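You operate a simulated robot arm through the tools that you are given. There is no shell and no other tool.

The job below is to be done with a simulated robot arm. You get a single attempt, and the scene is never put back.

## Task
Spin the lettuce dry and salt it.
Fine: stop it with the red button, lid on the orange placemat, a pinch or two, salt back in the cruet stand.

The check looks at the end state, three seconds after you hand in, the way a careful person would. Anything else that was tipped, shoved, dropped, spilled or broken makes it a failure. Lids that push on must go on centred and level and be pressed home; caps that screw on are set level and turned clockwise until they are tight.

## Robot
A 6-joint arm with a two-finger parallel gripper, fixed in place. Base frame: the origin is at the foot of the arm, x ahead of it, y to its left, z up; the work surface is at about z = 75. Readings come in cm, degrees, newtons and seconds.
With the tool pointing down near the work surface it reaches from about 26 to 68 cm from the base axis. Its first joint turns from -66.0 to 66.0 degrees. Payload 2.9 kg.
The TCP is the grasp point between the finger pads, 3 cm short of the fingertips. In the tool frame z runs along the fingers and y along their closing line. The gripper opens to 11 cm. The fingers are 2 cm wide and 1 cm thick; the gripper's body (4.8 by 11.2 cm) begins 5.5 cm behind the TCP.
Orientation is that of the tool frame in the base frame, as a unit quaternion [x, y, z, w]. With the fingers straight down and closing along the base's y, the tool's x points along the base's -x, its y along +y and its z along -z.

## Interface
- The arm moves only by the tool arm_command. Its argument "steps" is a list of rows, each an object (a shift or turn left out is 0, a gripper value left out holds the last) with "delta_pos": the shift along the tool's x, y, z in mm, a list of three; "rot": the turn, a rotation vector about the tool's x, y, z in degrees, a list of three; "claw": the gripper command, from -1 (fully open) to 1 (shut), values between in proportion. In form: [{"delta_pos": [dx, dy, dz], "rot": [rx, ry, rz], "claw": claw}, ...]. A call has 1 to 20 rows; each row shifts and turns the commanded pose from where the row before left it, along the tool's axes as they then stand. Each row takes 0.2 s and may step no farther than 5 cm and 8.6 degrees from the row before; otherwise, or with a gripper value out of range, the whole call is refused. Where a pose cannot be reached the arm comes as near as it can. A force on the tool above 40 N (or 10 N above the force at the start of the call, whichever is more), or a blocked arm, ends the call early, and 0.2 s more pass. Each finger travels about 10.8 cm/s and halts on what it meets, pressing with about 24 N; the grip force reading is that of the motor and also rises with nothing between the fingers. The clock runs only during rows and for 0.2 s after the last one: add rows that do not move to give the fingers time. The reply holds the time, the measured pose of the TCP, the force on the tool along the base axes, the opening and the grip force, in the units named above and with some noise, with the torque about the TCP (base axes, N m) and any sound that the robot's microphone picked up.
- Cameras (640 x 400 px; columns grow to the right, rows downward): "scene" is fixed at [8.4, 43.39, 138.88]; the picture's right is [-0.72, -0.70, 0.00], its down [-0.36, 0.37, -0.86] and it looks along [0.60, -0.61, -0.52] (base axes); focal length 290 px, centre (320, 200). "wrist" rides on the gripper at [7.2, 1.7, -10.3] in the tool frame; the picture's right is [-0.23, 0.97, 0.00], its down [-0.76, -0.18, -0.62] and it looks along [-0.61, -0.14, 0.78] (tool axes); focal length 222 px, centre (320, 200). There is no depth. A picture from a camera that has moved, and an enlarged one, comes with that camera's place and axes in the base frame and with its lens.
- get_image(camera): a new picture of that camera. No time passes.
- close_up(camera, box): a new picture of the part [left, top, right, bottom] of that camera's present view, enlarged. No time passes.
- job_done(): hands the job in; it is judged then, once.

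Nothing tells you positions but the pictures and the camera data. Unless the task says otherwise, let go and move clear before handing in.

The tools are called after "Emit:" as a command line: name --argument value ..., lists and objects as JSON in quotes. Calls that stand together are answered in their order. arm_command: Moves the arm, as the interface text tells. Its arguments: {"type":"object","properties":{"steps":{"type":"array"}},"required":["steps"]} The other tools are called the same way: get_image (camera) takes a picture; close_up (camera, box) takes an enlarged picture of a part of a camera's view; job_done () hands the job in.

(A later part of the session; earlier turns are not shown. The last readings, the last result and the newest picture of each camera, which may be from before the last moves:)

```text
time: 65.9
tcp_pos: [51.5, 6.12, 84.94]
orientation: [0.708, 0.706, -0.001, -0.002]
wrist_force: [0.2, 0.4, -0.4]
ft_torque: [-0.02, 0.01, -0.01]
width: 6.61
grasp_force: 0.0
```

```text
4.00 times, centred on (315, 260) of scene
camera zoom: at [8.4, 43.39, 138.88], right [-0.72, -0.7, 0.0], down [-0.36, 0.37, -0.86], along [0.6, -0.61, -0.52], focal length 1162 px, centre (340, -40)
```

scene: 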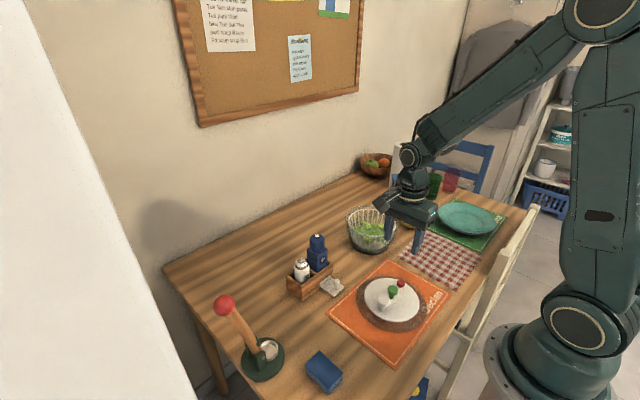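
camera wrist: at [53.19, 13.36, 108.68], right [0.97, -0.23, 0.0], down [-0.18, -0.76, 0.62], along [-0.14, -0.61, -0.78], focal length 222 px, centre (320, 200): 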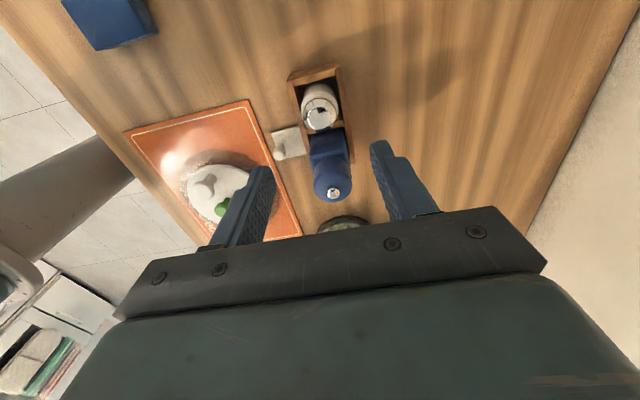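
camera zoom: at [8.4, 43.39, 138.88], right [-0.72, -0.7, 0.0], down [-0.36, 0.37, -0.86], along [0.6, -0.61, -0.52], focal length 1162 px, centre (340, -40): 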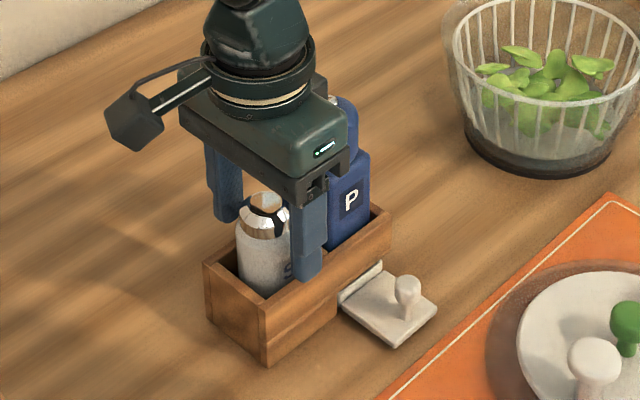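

The stand is where it was, and the shaker is centred at (51.5, 6.1) with the tips just above the rails. I'll close on the body.

Emit:
arm_command --steps '[{"delta_pos": [0, 0, 0], "claw": 0.1}, {"delta_pos": [0, 0, 0], "claw": 0.3}, {"delta_pos": [0, 0, 0], "claw": 0.6}, {"delta_pos": [0, 0, 0], "claw": 1}, {"delta_pos": [0, 0, 0]}]'

Emit:
close_up --camera "wrist" --box '[220, 100, 420, 240]'

Emit:
close_up --camera "scene" --box '[270, 210, 360, 310]'

```text
time: 67.1
tcp_pos: [51.46, 6.07, 85.05]
orientation: [0.708, 0.706, -0.001, -0.001]
wrist_force: [-0.5, 0.2, -0.2]
ft_torque: [0.02, -0.02, 0.02]
width: 4.04
grasp_force: 23.7
```

```text
2.86 times, centred on (320, 170) of wrist
camera zoom: at [53.19, 13.26, 95.35], right [0.97, -0.23, 0.0], down [-0.18, -0.76, 0.62], along [-0.15, -0.61, -0.78], focal length 635 px, centre (320, 286)
```

zoom: 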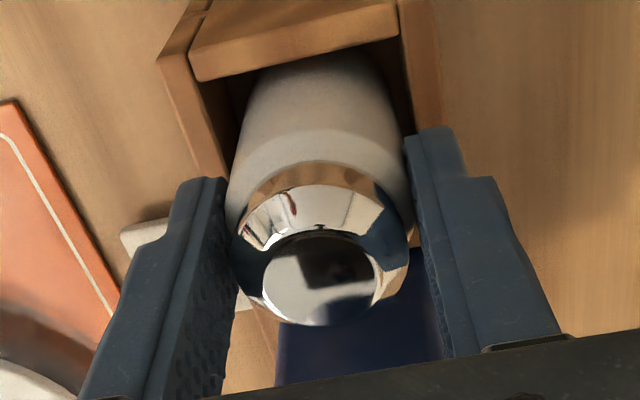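

```text
4.00 times, centred on (315, 260) of scene
camera zoom: at [8.4, 43.39, 138.88], right [-0.72, -0.7, 0.0], down [-0.36, 0.37, -0.86], along [0.6, -0.61, -0.52], focal length 1162 px, centre (340, -40)
```

zoom: 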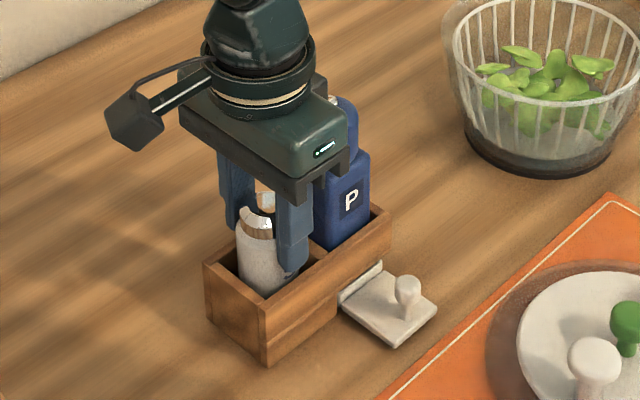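

The shaker is held firmly at 4.04 cm. The return pose is (51.46, 6.07, 85.05) with this same orientation. I'll lift it straight out.

Emit:
arm_command --steps '[{"delta_pos": [0, 0, -5]}, {"delta_pos": [0, 0, -10]}, {"delta_pos": [0, 0, -15]}, {"delta_pos": [0, 0, -20]}, {"delta_pos": [0, 0, -25]}, {"delta_pos": [0, 0, -30]}, {"delta_pos": [0, 0, -30]}, {"delta_pos": [0, 0, -30]}, {"delta_pos": [0, 0, -30]}, {"delta_pos": [0, 0, 0]}]'

Emit:
get_image --camera "wrist"

Emit:
get_image --camera "scene"

Emit:
close_up --camera "scene" --box '[270, 150, 360, 310]'

```text
time: 69.3
tcp_pos: [51.59, 6.03, 104.46]
orientation: [0.709, 0.706, -0.002, -0.001]
wrist_force: [0.0, 0.5, -1.4]
ft_torque: [0.0, 0.0, -0.02]
width: 4.05
grasp_force: 24.5
```

```text
taken
camera wrist: at [53.27, 13.29, 114.71], right [0.97, -0.23, 0.0], down [-0.18, -0.76, 0.62], along [-0.15, -0.61, -0.78], focal length 222 px, centre (320, 200)
```

wrist: 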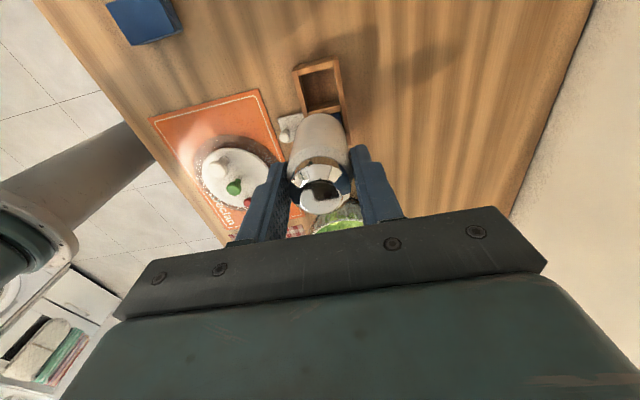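

```text
taken
```

scene: 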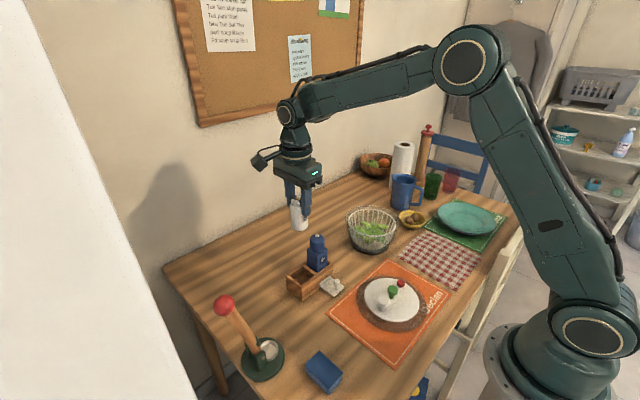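

```text
2.50 times, centred on (315, 230) of scene
camera zoom: at [8.4, 43.39, 138.88], right [-0.72, -0.7, 0.0], down [-0.36, 0.37, -0.86], along [0.6, -0.61, -0.52], focal length 726 px, centre (332, 125)
```

zoom: 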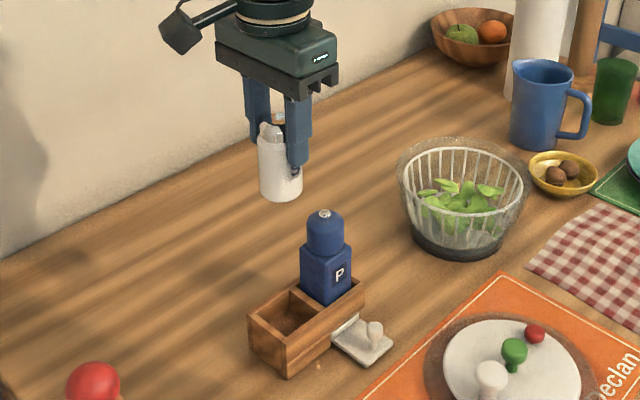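

The shaker came out cleanly and the stand and pepper are undisturbed. To shake it I need the wrist camera on top when I tip, so that the grains fall clear of the gripper. I'll turn the yaw another 90° up here.

Emit:
arm_command --steps '[{"rot": [0, 0, 8.2], "delta_pos": [0, 0, -10]}, {"rot": [0, 0, 8.2]}, {"rot": [0, 0, 8.2]}, {"rot": [0, 0, 8.2]}, {"rot": [0, 0, 8.2]}, {"rot": [0, 0, 8.2]}, {"rot": [0, 0, 8.2]}, {"rot": [0, 0, 8.2]}, {"rot": [0, 0, 8.2]}, {"rot": [0, 0, 8.2]}, {"rot": [0, 0, 8.0]}, {"delta_pos": [0, 0, 0]}]'

Emit:
get_image --camera "scene"

Emit:
get_image --camera "wrist"

```text
time: 71.9
tcp_pos: [54.15, 1.89, 108.15]
orientation: [1.0, 0.008, -0.009, 0.027]
wrist_force: [-0.2, 0.4, -1.8]
ft_torque: [0.03, 0.02, -0.01]
width: 4.03
grasp_force: 23.4
out of reach, approached as far as the arm can: row 10, 11
```

```text
taken
```

scene: 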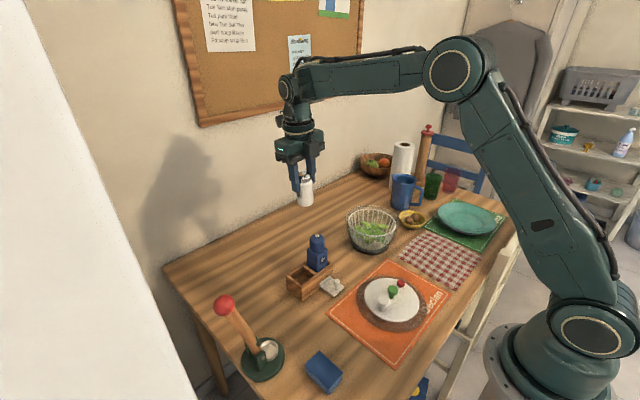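

```text
taken
camera wrist: at [61.57, 0.91, 118.43], right [-0.21, -0.98, 0.06], down [-0.75, 0.2, 0.63], along [-0.62, 0.09, -0.78], focal length 222 px, centre (320, 200)
```

wrist: 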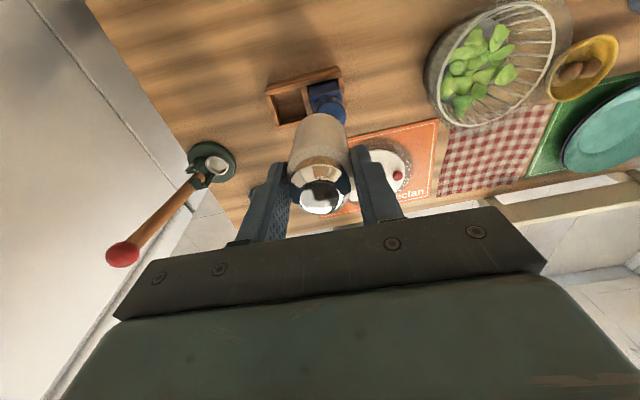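

The last 16° of yaw were past a joint limit, so the arm only came near that pose. I'll tip sideways instead, with the wrist over the -y side and the camera still on top, which needs less yaw. First I'll turn back about 50°.

Emit:
arm_command --steps '[{"rot": [0, 0, -8.4]}, {"rot": [0, 0, -8.4]}, {"rot": [0, 0, -8.4]}, {"rot": [0, 0, -8.4]}, {"rot": [0, 0, -8.4]}, {"rot": [0, 0, -8.0]}, {"delta_pos": [0, 0, 0]}]'

Emit:
get_image --camera "scene"

```text
time: 73.5
tcp_pos: [54.2, 2.03, 107.99]
orientation: [0.902, 0.431, -0.019, 0.021]
wrist_force: [-0.5, -0.5, -1.5]
ft_torque: [-0.03, 0.03, -0.03]
width: 4.04
grasp_force: 24.0
```

```text
taken
```

scene: 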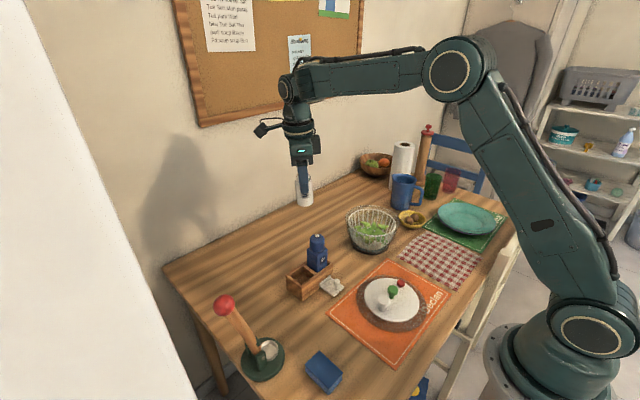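

The reply shows a slight tilt left over from that limit. I'll square the tool and carry the shaker over toward the bowl, keeping it high.

Emit:
arm_command --steps '[{"rot": [1.23, 3.0, 0]}, {"delta_pos": [-15, 9, -5]}, {"delta_pos": [-32, 19, -7]}, {"delta_pos": [-35, 21, -7]}, {"delta_pos": [-35, 21, -7]}, {"delta_pos": [-35, 21, -7]}, {"delta_pos": [-35, 20, -7]}, {"delta_pos": [-25, 14, 0]}, {"delta_pos": [-10, 6, 0]}, {"delta_pos": [0, 0, 0]}]'

Emit:
get_image --camera "scene"

Emit:
get_image --camera "wrist"

```text
time: 75.7
tcp_pos: [50.22, -23.72, 112.1]
orientation: [0.903, 0.43, -0.001, -0.001]
wrist_force: [0.0, 1.4, -1.0]
ft_torque: [0.01, 0.0, -0.04]
width: 4.04
grasp_force: 23.8
```

```text
taken
```

scene: 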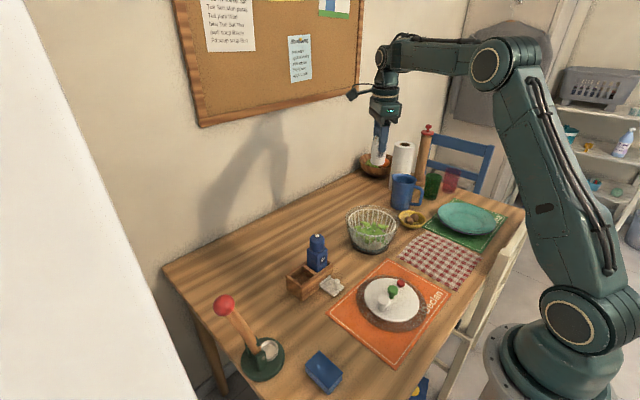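

```text
taken
camera wrist: at [56.13, -19.09, 122.44], right [0.61, -0.79, 0.0], down [-0.62, -0.48, 0.62], along [-0.49, -0.38, -0.78], focal length 222 px, centre (320, 200)
```

wrist: 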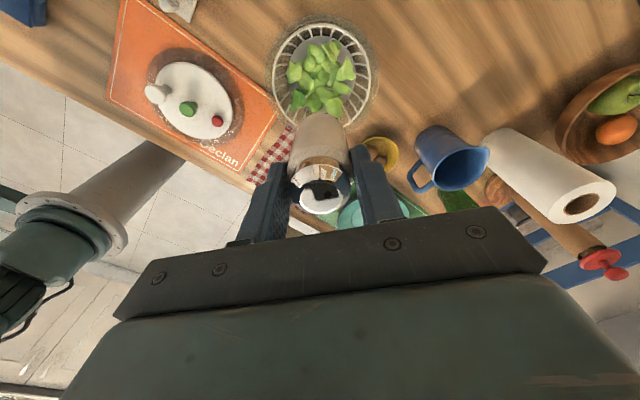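

The shaker is level and above the bowl area. I'll zoom in to find the bowl's rim and basket centre accurately.

Emit:
close_up --camera "wrist" --box '[240, 0, 420, 150]'

Emit:
close_up --camera "scene" --box '[335, 195, 410, 260]'

```text
2.67 times, centred on (330, 75) of wrist
camera zoom: at [56.13, -19.09, 122.44], right [0.61, -0.79, 0.0], down [-0.62, -0.48, 0.62], along [-0.49, -0.38, -0.78], focal length 592 px, centre (293, 533)
```

zoom: 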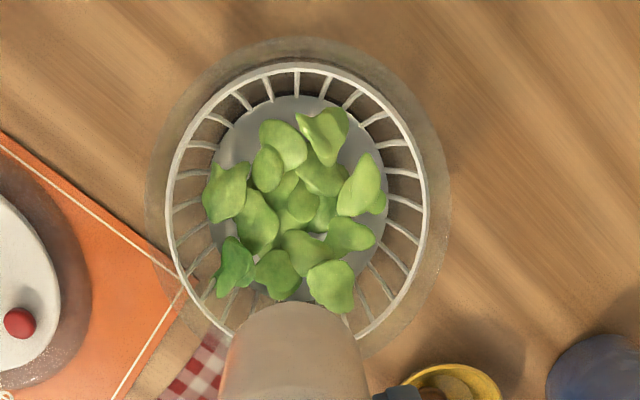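

```text
6.15 times, centred on (372, 228) of scene
camera zoom: at [8.41, 43.39, 138.88], right [-0.72, -0.7, 0.0], down [-0.36, 0.37, -0.86], along [0.6, -0.61, -0.52], focal length 1787 px, centre (-3, 31)
```

zoom: 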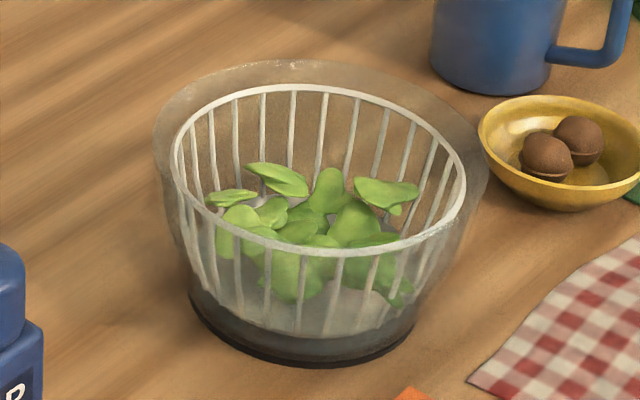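

The lettuce looks dry and the basket centre is about (50.5, -23.5) with a 7.5 cm radius. I'll lower to z = 102 over the centre and tilt to about 60°, then check reach and clearance.

Emit:
arm_command --steps '[{"delta_pos": [5, 0, 30]}, {"delta_pos": [5, 1, 30]}, {"delta_pos": [0, 0, 25]}, {"delta_pos": [0, 0, 15]}, {"delta_pos": [0, 0, 0]}, {"rot": [0, 8.5, 0]}, {"rot": [0, 8.5, 0]}, {"rot": [0, 8.5, 0]}, {"rot": [0, 8.5, 0]}, {"rot": [0, 8.5, 0]}, {"rot": [0, 8.5, 0]}, {"rot": [0, 8.5, 0]}, {"delta_pos": [0, 0, 0]}]'

Emit:
get_image --camera "scene"

Emit:
get_image --camera "wrist"

```text
time: 78.5
tcp_pos: [51.1, -22.83, 102.21]
orientation: [0.784, 0.373, 0.449, -0.213]
wrist_force: [-0.4, 1.3, -1.7]
ft_torque: [-0.03, 0.02, -0.03]
width: 4.01
grasp_force: 24.4
```

```text
taken
```

scene: 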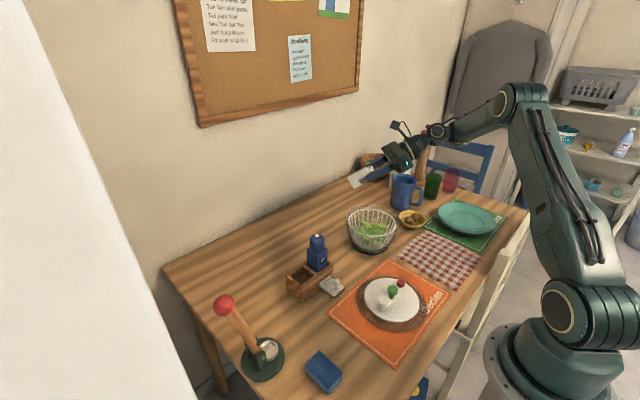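

```text
taken
camera wrist: at [49.05, -28.0, 113.71], right [0.68, -0.7, -0.2], down [-0.72, -0.6, -0.34], along [0.12, 0.37, -0.92], focal length 222 px, centre (320, 200)
```

wrist: 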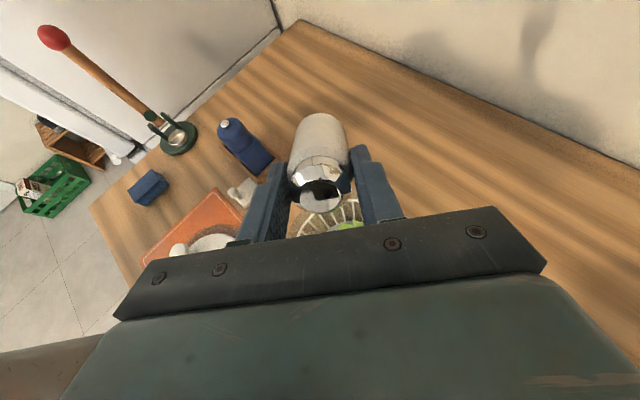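

The 60° tilt was reached without trouble. I'll carry on to about 94° and check for grains before going further.

Emit:
arm_command --steps '[{"rot": [0, 8.5, 0]}, {"rot": [0, 8.5, 0]}, {"rot": [0, 8.5, 0]}, {"rot": [0, 8.5, 0]}, {"delta_pos": [0, 0, 0]}]'

Emit:
get_image --camera "scene"

Emit:
close_up --camera "scene" --box '[320, 130, 440, 260]'

Emit:
get_image --camera "wrist"

```text
time: 79.7
tcp_pos: [51.81, -18.48, 100.55]
orientation: [0.711, 0.325, 0.57, -0.255]
wrist_force: [-0.8, 0.2, -1.3]
ft_torque: [-0.05, 0.04, 0.0]
width: 4.03
grasp_force: 24.1
out of reach, approached as far as the arm can: row 2, 3, 4
```

```text
taken
```

scene: 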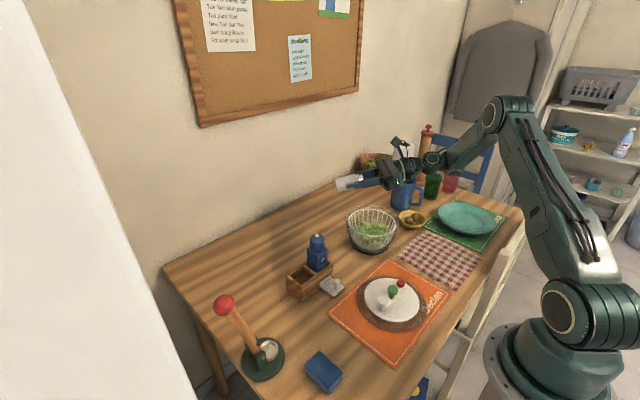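

```text
3.08 times, centred on (380, 195) of scene
camera zoom: at [8.4, 43.39, 138.88], right [-0.72, -0.7, 0.0], down [-0.36, 0.37, -0.86], along [0.6, -0.61, -0.52], focal length 894 px, centre (135, 215)
```

zoom: 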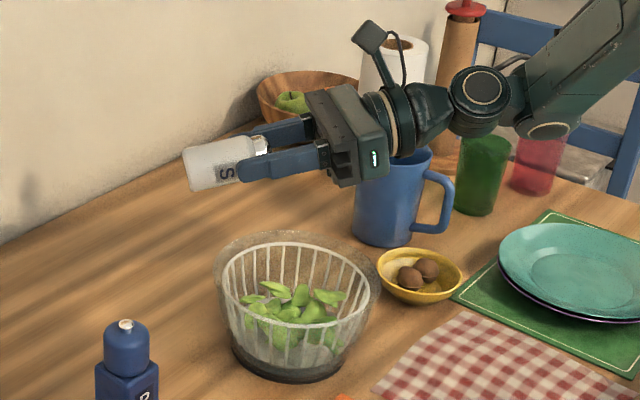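

```text
taken
camera wrist: at [47.3, -25.97, 110.02], right [0.7, -0.68, -0.21], down [-0.64, -0.47, -0.61], along [0.31, 0.56, -0.77], focal length 222 px, centre (320, 200)
```

wrist: 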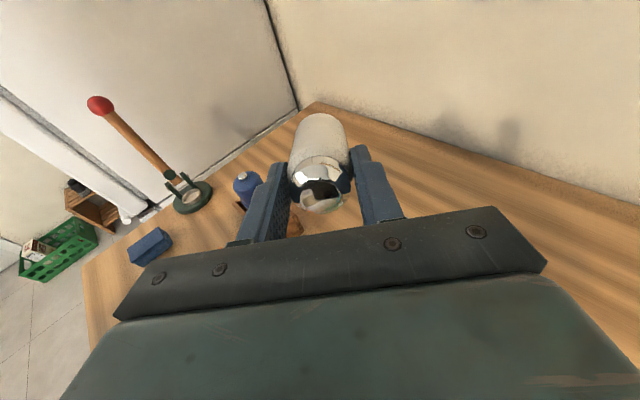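

The arm ran out of reach at about 77° of tilt and the TCP drifted; nothing was touched and no salt is visible. I'll look at the wrist's configuration before choosing another way to tip.

Emit:
close_up --camera "scene" --box '[360, 80, 540, 210]'

Emit:
close_up --camera "scene" --box '[420, 60, 640, 400]'

```text
3.08 times, centred on (450, 145) of scene
camera zoom: at [8.4, 43.39, 138.88], right [-0.72, -0.7, 0.0], down [-0.36, 0.37, -0.86], along [0.6, -0.61, -0.52], focal length 894 px, centre (-80, 369)
```

zoom: 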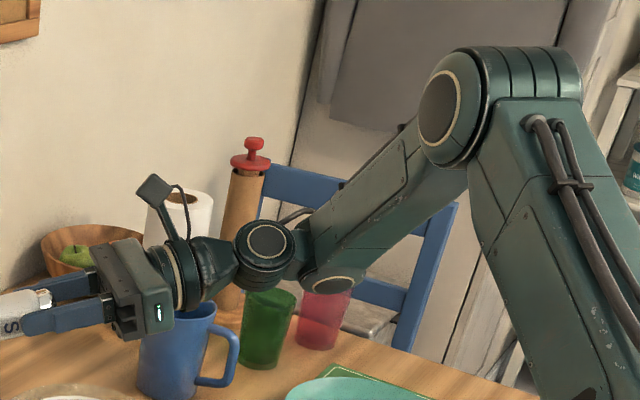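

```text
1.18 times, centred on (530, 230) of scene
camera zoom: at [8.4, 43.39, 138.88], right [-0.72, -0.7, 0.0], down [-0.36, 0.37, -0.86], along [0.6, -0.61, -0.52], focal length 342 px, centre (73, 165)
```

zoom: 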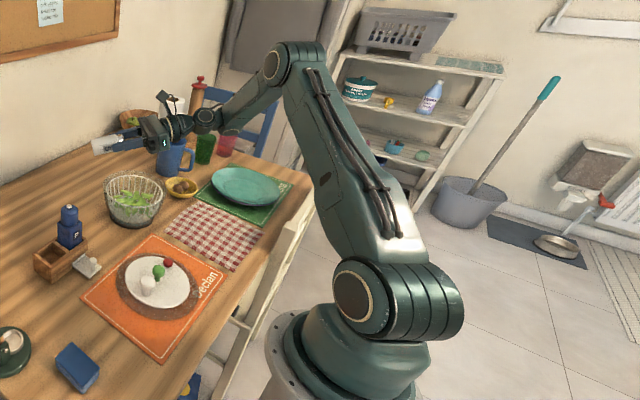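

Emit:
close_up --camera "scene" --box '[375, 120, 485, 200]'

```text
5.00 times, centred on (430, 160) of scene
camera zoom: at [8.4, 43.39, 138.88], right [-0.72, -0.7, 0.0], down [-0.36, 0.37, -0.86], along [0.6, -0.61, -0.52], focal length 1452 px, centre (-230, 400)
```

zoom: 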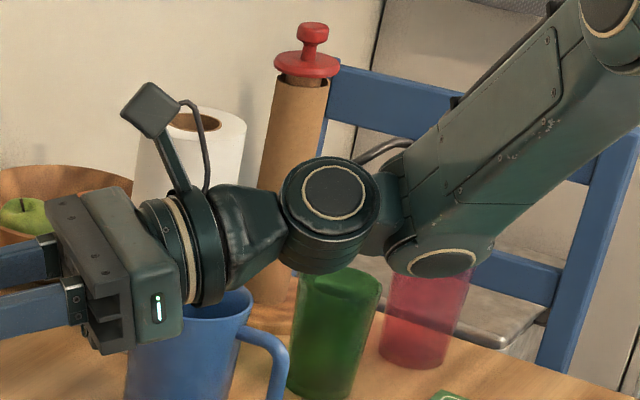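

The wrist chain can't tip any further in that sideways direction. I'll return the shaker upright here, where it's clear of everything, and then tip it forward in the arm's own plane instead.

Emit:
arm_command --steps '[{"rot": [0, -8.5, 0]}, {"rot": [0, -8.5, 0]}, {"rot": [0, -8.5, 0]}, {"rot": [0, -8.5, 0]}, {"rot": [0, -8.5, 0]}, {"rot": [0, -8.5, 0]}, {"rot": [0, -8.5, 0]}, {"rot": [0, -8.5, 0]}, {"rot": [0, -8.5, 0]}, {"delta_pos": [0, 0, 0]}]'

Emit:
close_up --camera "scene" --box '[330, 20, 560, 260]'

```text
time: 81.9
tcp_pos: [51.76, -18.38, 100.56]
orientation: [0.91, 0.414, 0.007, 0.001]
wrist_force: [0.6, 0.4, -1.5]
ft_torque: [0.0, 0.01, -0.02]
width: 4.02
grasp_force: 24.2
```

```text
1.67 times, centred on (445, 140) of scene
camera zoom: at [8.4, 43.39, 138.88], right [-0.72, -0.7, 0.0], down [-0.36, 0.37, -0.86], along [0.6, -0.61, -0.52], focal length 484 px, centre (112, 300)
```

zoom: 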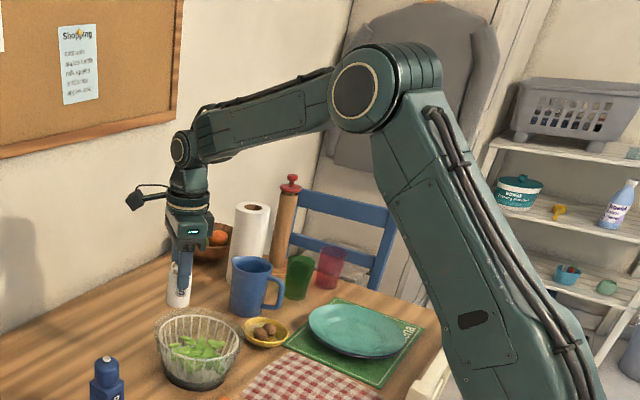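

Emit:
close_up --camera "scene" --box '[370, 60, 470, 150]'

```text
4.44 times, centred on (420, 105) of scene
camera zoom: at [8.4, 43.39, 138.88], right [-0.72, -0.7, 0.0], down [-0.36, 0.37, -0.86], along [0.6, -0.61, -0.52], focal length 1291 px, centre (-124, 622)
```

zoom: 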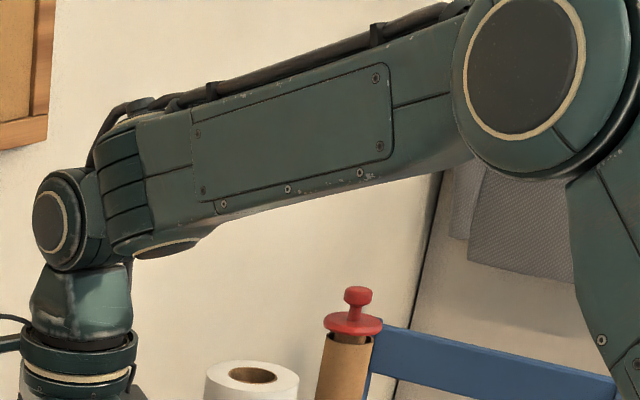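

The shaker is upright again. The wrist can pitch forward in the arm's plane, so I'll square the tool, set the yaw with about 20° of margin from the joint limit, and move back over the bowl.

Emit:
arm_command --steps '[{"rot": [0.44, -0.69, 0], "delta_pos": [0, 0, -10]}, {"rot": [0, 0, 8.5]}, {"rot": [0, 0, 8.5]}, {"rot": [0, 0, 8.5]}, {"rot": [0, 0, 8.5]}, {"rot": [0, 0, 8.5]}, {"rot": [0, 0, 8.5]}, {"delta_pos": [-1, 20, 0]}, {"delta_pos": [-1, 20, 0]}, {"delta_pos": [-1, 15, 0]}, {"delta_pos": [0, 0, 0]}]'

Emit:
get_image --camera "scene"

Emit:
get_image --camera "wrist"

```text
time: 84.3
tcp_pos: [51.09, -24.29, 101.65]
orientation: [1.0, -0.019, 0.001, 0.0]
wrist_force: [-1.1, 0.4, -1.7]
ft_torque: [0.0, 0.01, 0.01]
width: 4.06
grasp_force: 23.9
```

```text
taken
```

scene: 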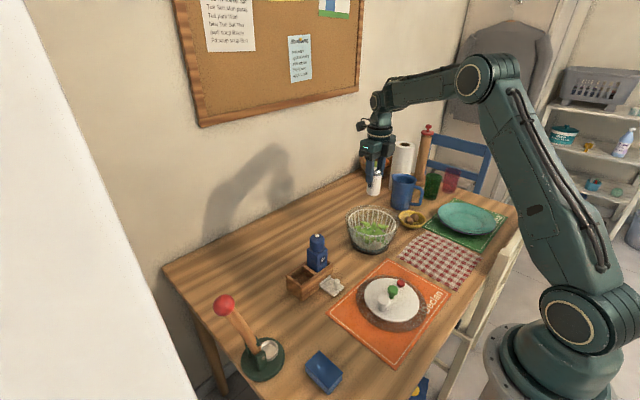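

```text
taken
camera wrist: at [58.26, -26.26, 111.99], right [-0.26, -0.96, 0.0], down [-0.76, 0.21, 0.62], along [-0.6, 0.16, -0.78], focal length 222 px, centre (320, 200)
```

wrist: 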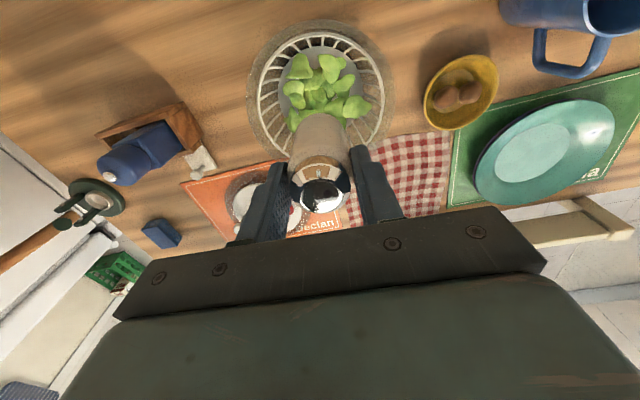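

Over the bowl at (51.1, -24.3), with yaw margin. I'll pitch forward in the arm's plane by about 51° first.

Emit:
arm_command --steps '[{"rot": [-3.35, 7.8, 0]}, {"rot": [-3.35, 7.8, 0]}, {"rot": [-3.35, 7.8, 0]}, {"rot": [-3.35, 7.8, 0]}, {"rot": [-3.35, 7.8, 0]}, {"rot": [-3.35, 7.8, 0]}, {"delta_pos": [0, 0, 0]}]'

Emit:
get_image --camera "scene"

```text
time: 85.9
tcp_pos: [51.13, -24.2, 101.51]
orientation: [0.903, -0.017, 0.392, 0.177]
wrist_force: [0.2, -0.3, -1.5]
ft_torque: [0.03, 0.02, 0.0]
width: 4.03
grasp_force: 24.1
```

```text
taken
```

scene: 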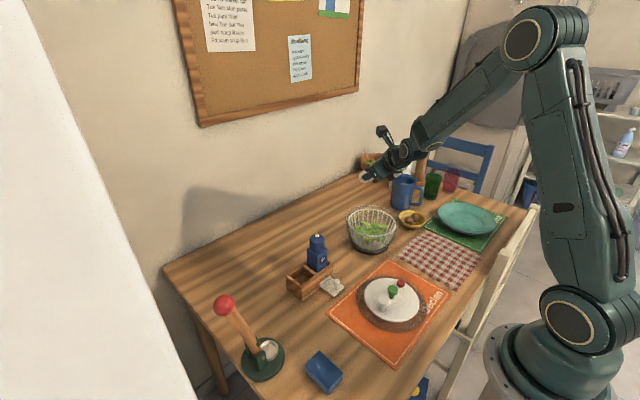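

That works smoothly. I'll continue to about 85° and check again.

Emit:
arm_command --steps '[{"rot": [-3.35, 7.8, 0]}, {"rot": [-3.35, 7.8, 0]}, {"rot": [-3.35, 7.8, 0]}, {"rot": [-3.35, 7.8, 0]}, {"delta_pos": [0, 0, 0]}]'

Emit:
get_image --camera "scene"

Emit:
close_up --camera "scene" --box '[330, 130, 450, 260]'

Emit:
get_image --camera "wrist"

```text
time: 87.1
tcp_pos: [51.2, -24.07, 101.6]
orientation: [0.737, -0.014, 0.615, 0.278]
wrist_force: [0.0, -1.0, -1.6]
ft_torque: [0.02, 0.02, 0.02]
width: 4.03
grasp_force: 23.9
```

```text
taken
```

scene: 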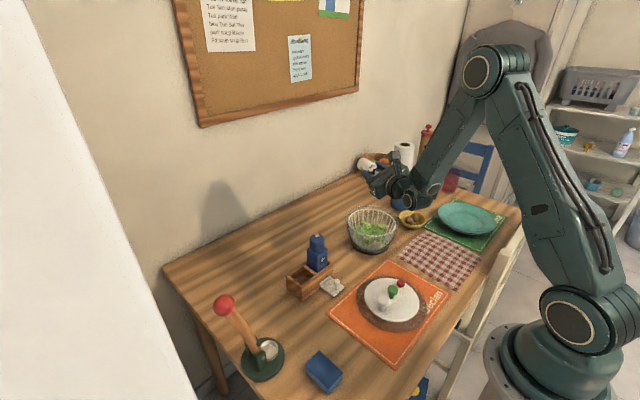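

```text
3.08 times, centred on (390, 195) of scene
camera zoom: at [8.4, 43.39, 138.88], right [-0.72, -0.7, 0.0], down [-0.36, 0.37, -0.86], along [0.6, -0.61, -0.52], focal length 894 px, centre (105, 215)
```

zoom: 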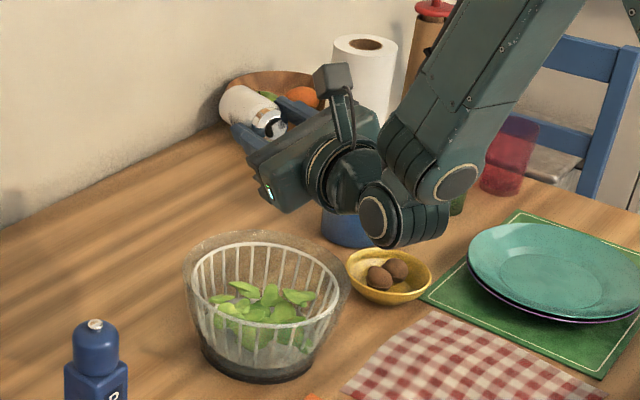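

```text
taken
camera wrist: at [43.02, -18.8, 109.78], right [-0.41, -0.9, 0.17], down [-0.68, 0.17, -0.71], along [0.61, -0.41, -0.68], focal length 222 px, centre (320, 200)
```

wrist: 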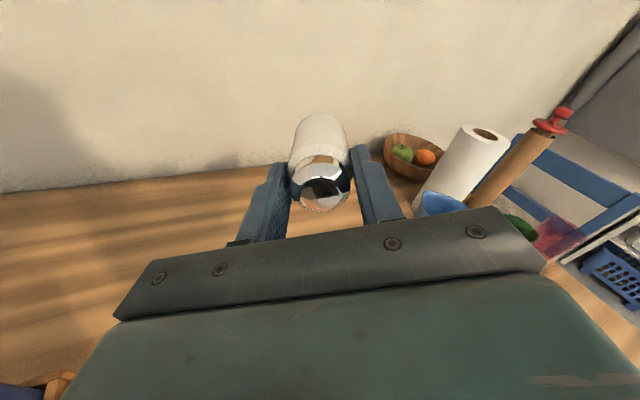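

85° was reached and everything is clear, with the cap over the bowl's centre. I'll tip further in small amounts and watch for salt.

Emit:
arm_command --steps '[{"rot": [-3.35, 7.8, 0]}, {"rot": [-3.35, 7.8, 0]}, {"delta_pos": [0, 0, 0]}]'

Emit:
close_up --camera "scene" --box '[330, 130, 450, 260]'

```text
time: 87.9
tcp_pos: [51.22, -24.09, 101.63]
orientation: [0.629, -0.012, 0.708, 0.32]
wrist_force: [0.0, 0.5, -1.1]
ft_torque: [0.03, 0.04, -0.01]
width: 4.04
grasp_force: 23.8
```

```text
3.08 times, centred on (390, 195) of scene
camera zoom: at [8.4, 43.39, 138.88], right [-0.72, -0.7, 0.0], down [-0.36, 0.37, -0.86], along [0.6, -0.61, -0.52], focal length 894 px, centre (105, 215)
```

zoom: 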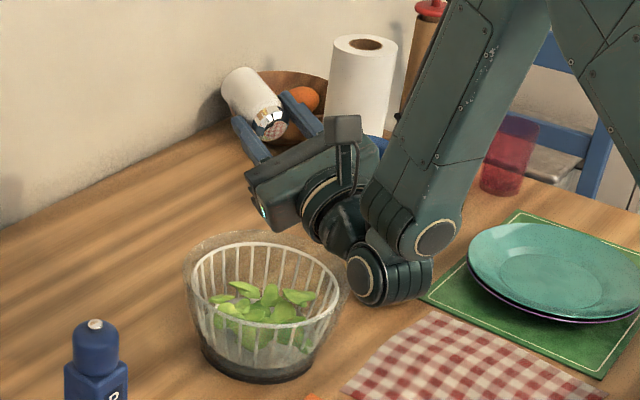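

At 102° the perforated cap face is visible and nothing has fallen yet. I'll go to about 119°.

Emit:
arm_command --steps '[{"rot": [-3.35, 7.8, 0]}, {"rot": [-3.35, 7.8, 0]}, {"delta_pos": [0, 0, 0]}]'

Emit:
close_up --camera "scene" --box '[330, 130, 450, 260]'

Emit:
get_image --camera "scene"

Emit:
get_image --camera "wrist"

```text
time: 88.7
tcp_pos: [51.09, -24.1, 101.5]
orientation: [0.508, -0.009, 0.786, 0.354]
wrist_force: [1.0, -1.2, -1.4]
ft_torque: [0.0, 0.03, 0.0]
width: 4.04
grasp_force: 24.3
```

```text
3.08 times, centred on (390, 195) of scene
camera zoom: at [8.4, 43.39, 138.88], right [-0.72, -0.7, 0.0], down [-0.36, 0.37, -0.86], along [0.6, -0.61, -0.52], focal length 894 px, centre (105, 215)
```

zoom: 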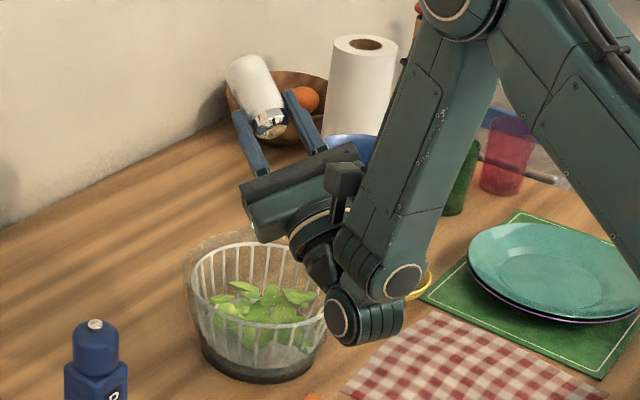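

```text
taken
```

scene: 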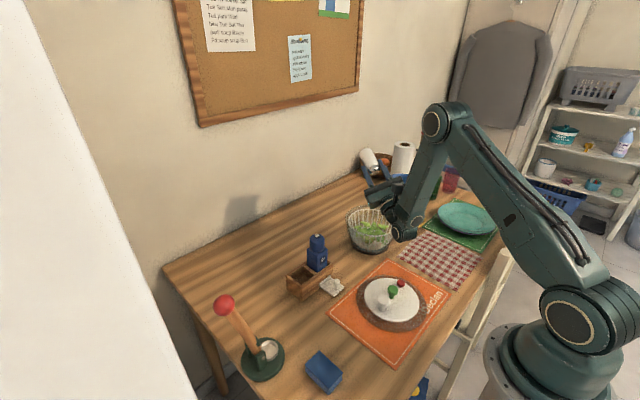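

```text
taken
camera wrist: at [40.3, -17.5, 103.01], right [-0.5, -0.85, 0.15], down [-0.21, -0.05, -0.98], along [0.84, -0.52, -0.16], focal length 222 px, centre (320, 200)
```

wrist: 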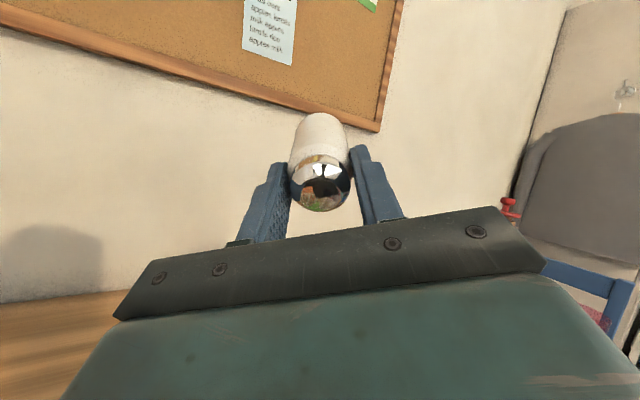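

The tilt is now 119° with the cap facing down over the bowl. I'll zoom in on the lettuce and the cap to see whether grains are coming out.

Emit:
close_up --camera "scene" --box '[340, 205, 400, 255]'

Emit:
close_up --camera "scene" --box '[350, 145, 400, 195]'

```text
8.00 times, centred on (370, 230) of scene
camera zoom: at [8.4, 43.39, 138.88], right [-0.72, -0.7, 0.0], down [-0.36, 0.37, -0.86], along [0.6, -0.61, -0.52], focal length 2323 px, centre (-80, -40)
```

zoom: 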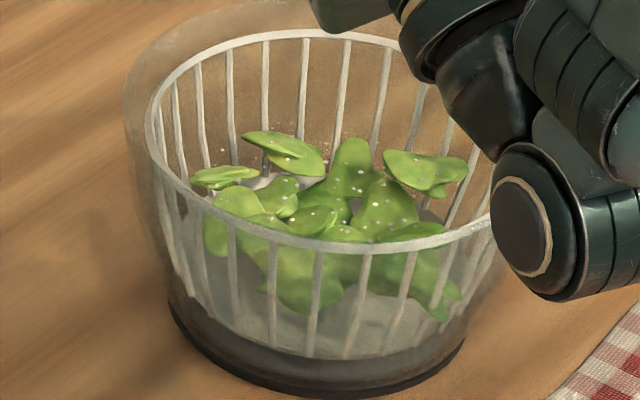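

```text
8.00 times, centred on (375, 170) of scene
camera zoom: at [8.4, 43.39, 138.88], right [-0.72, -0.7, 0.0], down [-0.36, 0.37, -0.86], along [0.6, -0.61, -0.52], focal length 2323 px, centre (-120, 440)
```

zoom: 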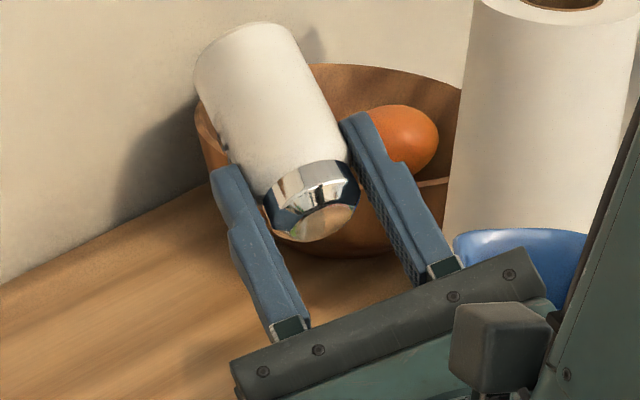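

White grains are already on the lettuce, so tipping alone makes it flow. I'll tip back straight away to stop it and then judge the amount.

Emit:
arm_command --steps '[{"rot": [3.35, -7.8, 0]}, {"rot": [3.35, -7.8, 0]}, {"rot": [3.35, -7.8, 0]}, {"rot": [3.35, -7.8, 0]}]'

Emit:
close_up --camera "scene" --box '[340, 205, 400, 255]'

Emit:
close_up --camera "scene" --box '[350, 145, 400, 195]'

```text
time: 89.7
tcp_pos: [51.31, -24.06, 101.45]
orientation: [0.739, -0.014, 0.615, 0.276]
wrist_force: [-0.1, 0.8, -1.2]
ft_torque: [0.02, 0.05, 0.02]
width: 4.03
grasp_force: 24.3
```

```text
8.00 times, centred on (370, 230) of scene
camera zoom: at [8.4, 43.39, 138.88], right [-0.72, -0.7, 0.0], down [-0.36, 0.37, -0.86], along [0.6, -0.61, -0.52], focal length 2323 px, centre (-80, -40)
```

zoom: 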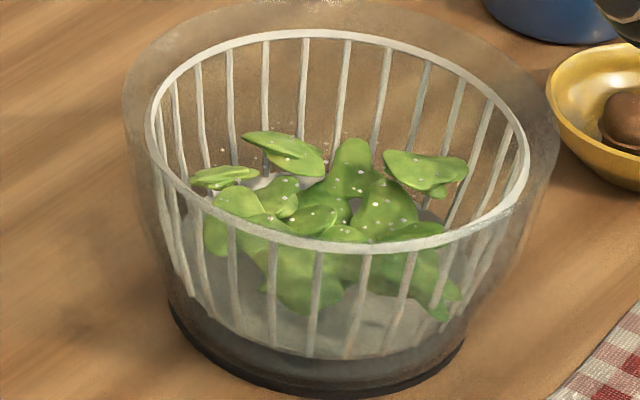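

```text
8.00 times, centred on (375, 170) of scene
camera zoom: at [8.4, 43.39, 138.88], right [-0.72, -0.7, 0.0], down [-0.36, 0.37, -0.86], along [0.6, -0.61, -0.52], focal length 2323 px, centre (-120, 440)
```

zoom: 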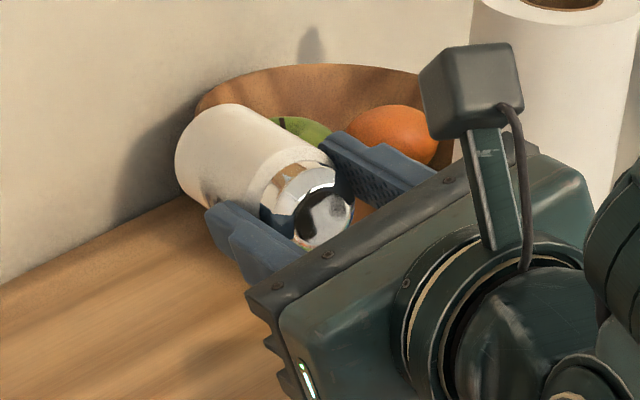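

The specks look unchanged since I started tipping back, so a single sprinkle came out. I'll bring the shaker fully upright and look at the lettuce from above to judge the amount.

Emit:
arm_command --steps '[{"rot": [3.35, -7.8, 0]}, {"rot": [3.35, -7.8, 0]}, {"rot": [3.35, -7.8, 0]}, {"rot": [3.35, -7.8, 0]}, {"rot": [3.35, -7.8, 0]}, {"rot": [3.35, -7.8, 0]}, {"rot": [3.35, -7.8, 0]}, {"rot": [3.35, -7.8, 0]}, {"rot": [3.35, -7.8, 0]}, {"rot": [3.35, -7.8, 0]}, {"delta_pos": [0, 0, 0]}]'

Emit:
get_image --camera "wrist"

Emit:
close_up --camera "wrist" --box '[240, 10, 400, 140]'

Emit:
close_up --camera "scene" --box '[355, 215, 390, 245]'

```text
time: 92.1
tcp_pos: [51.31, -24.02, 101.61]
orientation: [1.0, -0.018, 0.0, -0.001]
wrist_force: [-0.2, -0.6, -0.7]
ft_torque: [0.01, 0.0, 0.03]
width: 4.04
grasp_force: 24.2
```

```text
taken
camera wrist: at [58.29, -25.95, 111.94], right [-0.26, -0.96, 0.0], down [-0.75, 0.2, 0.62], along [-0.6, 0.17, -0.78], focal length 222 px, centre (320, 200)
```

wrist: 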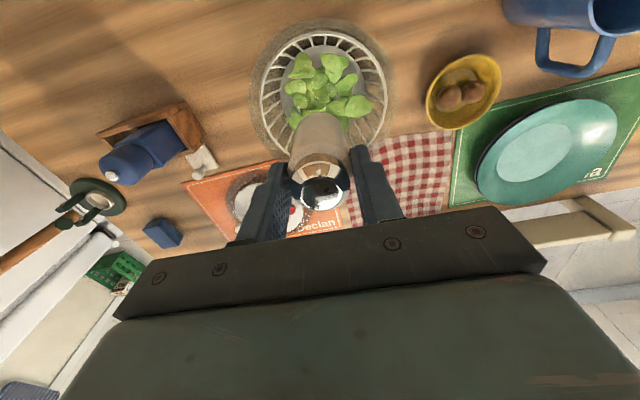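

```text
3.08 times, centred on (320, 75) of wrist
camera zoom: at [58.29, -25.95, 111.94], right [-0.26, -0.96, 0.0], down [-0.75, 0.2, 0.62], along [-0.6, 0.17, -0.78], focal length 684 px, centre (320, 585)
```

zoom: 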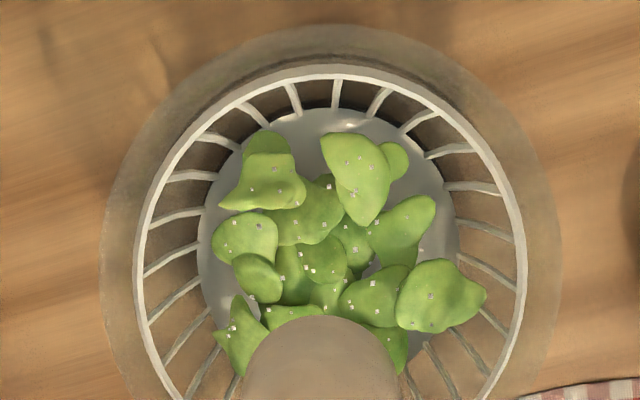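

```text
13.33 times, centred on (372, 230) of scene
camera zoom: at [8.41, 43.39, 138.88], right [-0.72, -0.7, 0.0], down [-0.36, 0.37, -0.86], along [0.6, -0.61, -0.52], focal length 3872 px, centre (-380, -200)
```

zoom: 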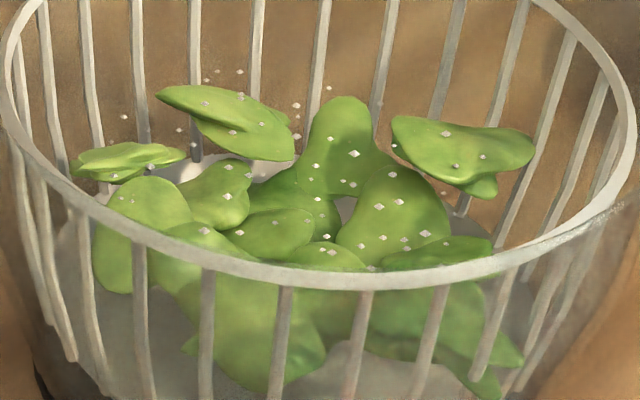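

The leaves carry an even light sprinkle, a fair pinch or two, and the table around the bowl is clean. I'll stop salting, turn the yaw back to the grasp orientation, and return the shaker to the stand.

Emit:
arm_command --steps '[{"delta_pos": [0, 0, -20]}, {"delta_pos": [0, 0, -25]}, {"rot": [0, 0, -8.36]}, {"rot": [0, 0, -8.36]}, {"rot": [0, 0, -8.36]}, {"rot": [0, 0, -8.36]}, {"rot": [0, 0, -8.36]}, {"rot": [0, 0, -8.36]}, {"rot": [0, 0, -8.36]}, {"rot": [0, 0, -8.36]}, {"rot": [0, 0, -8.36]}, {"rot": [0, 0, -8.36]}, {"rot": [0, 0, -8.36]}, {"delta_pos": [0, 0, 0]}]'

Emit:
close_up --camera "scene" --box '[270, 200, 440, 330]'

```text
time: 95.1
tcp_pos: [51.32, -24.14, 106.1]
orientation: [0.708, 0.707, 0.001, 0.001]
wrist_force: [-0.1, 0.6, -0.4]
ft_torque: [-0.03, 0.05, -0.02]
width: 4.02
grasp_force: 24.1
```

```text
3.08 times, centred on (355, 265) of scene
camera zoom: at [8.4, 43.39, 138.88], right [-0.72, -0.7, 0.0], down [-0.36, 0.37, -0.86], along [0.6, -0.61, -0.52], focal length 894 px, centre (212, 0)
```

zoom: 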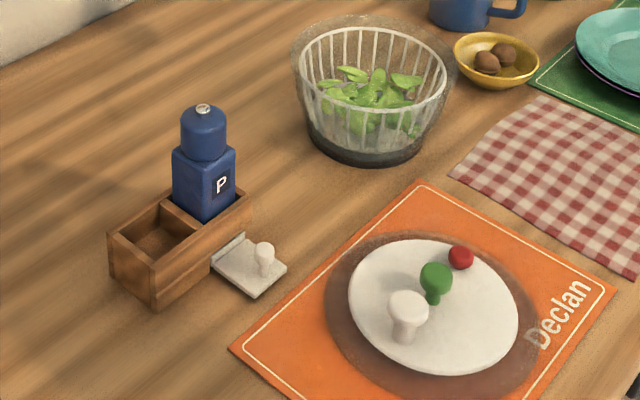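

Yaw is back to the grasp orientation and the stand is undisturbed. I'll carry the shaker over to the stand at a safe height.

Emit:
arm_command --steps '[{"delta_pos": [15, 0, 0], "rot": [0.3, 0, 0]}, {"delta_pos": [30, 0, 0]}, {"delta_pos": [35, 0, 0]}, {"delta_pos": [35, 0, 0]}, {"delta_pos": [35, 0, 0]}, {"delta_pos": [35, 0, 0]}, {"delta_pos": [35, 0, 0]}, {"delta_pos": [35, 1, 0]}, {"delta_pos": [30, 0, 0]}, {"delta_pos": [17, 0, 0]}, {"delta_pos": [0, 0, 0]}]'

Emit:
get_image --camera "wrist"

Emit:
close_up --camera "scene" --box '[260, 150, 370, 310]'

```text
time: 97.5
tcp_pos: [51.35, 6.07, 106.1]
orientation: [0.708, 0.706, -0.002, -0.001]
wrist_force: [0.9, -0.4, -1.7]
ft_torque: [0.01, 0.01, -0.04]
width: 4.03
grasp_force: 23.9
```

```text
taken
camera wrist: at [53.04, 13.32, 116.52], right [0.97, -0.23, 0.0], down [-0.18, -0.76, 0.62], along [-0.15, -0.61, -0.78], focal length 222 px, centre (320, 200)
```

wrist: 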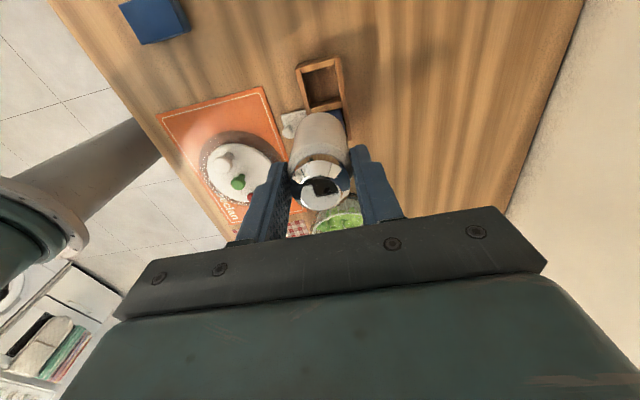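

```text
2.50 times, centred on (315, 230) of scene
camera zoom: at [8.4, 43.4, 138.88], right [-0.72, -0.7, 0.0], down [-0.36, 0.37, -0.86], along [0.6, -0.61, -0.52], focal length 726 px, centre (332, 125)
```

zoom: 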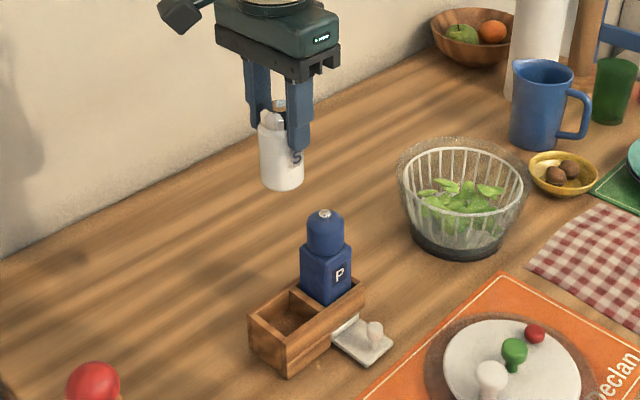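

The shaker is above the stand again. I'll zoom in on the empty compartment to verify it lines up before lowering.

Emit:
close_up --camera "wrist" --box '[260, 40, 380, 140]'

Emit:
close_up --camera "scene" --box '[275, 225, 350, 305]'

```text
4.00 times, centred on (320, 90) of wrist
camera zoom: at [53.04, 13.32, 116.52], right [0.97, -0.23, 0.0], down [-0.18, -0.76, 0.62], along [-0.15, -0.61, -0.78], focal length 888 px, centre (320, 640)
```

zoom: 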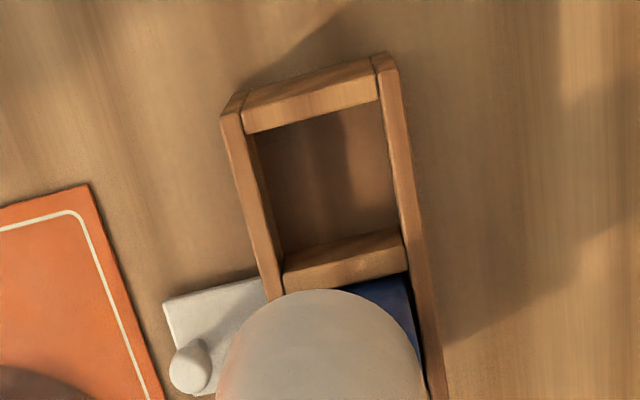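

```text
5.00 times, centred on (312, 265) of scene
camera zoom: at [8.4, 43.4, 138.88], right [-0.72, -0.7, 0.0], down [-0.36, 0.37, -0.86], along [0.6, -0.61, -0.52], focal length 1452 px, centre (358, -125)
```

zoom: 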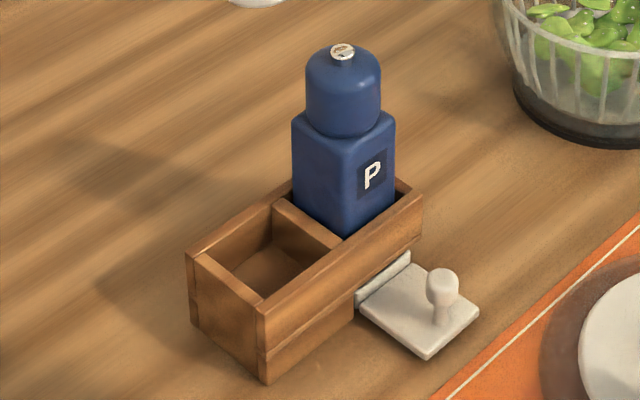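

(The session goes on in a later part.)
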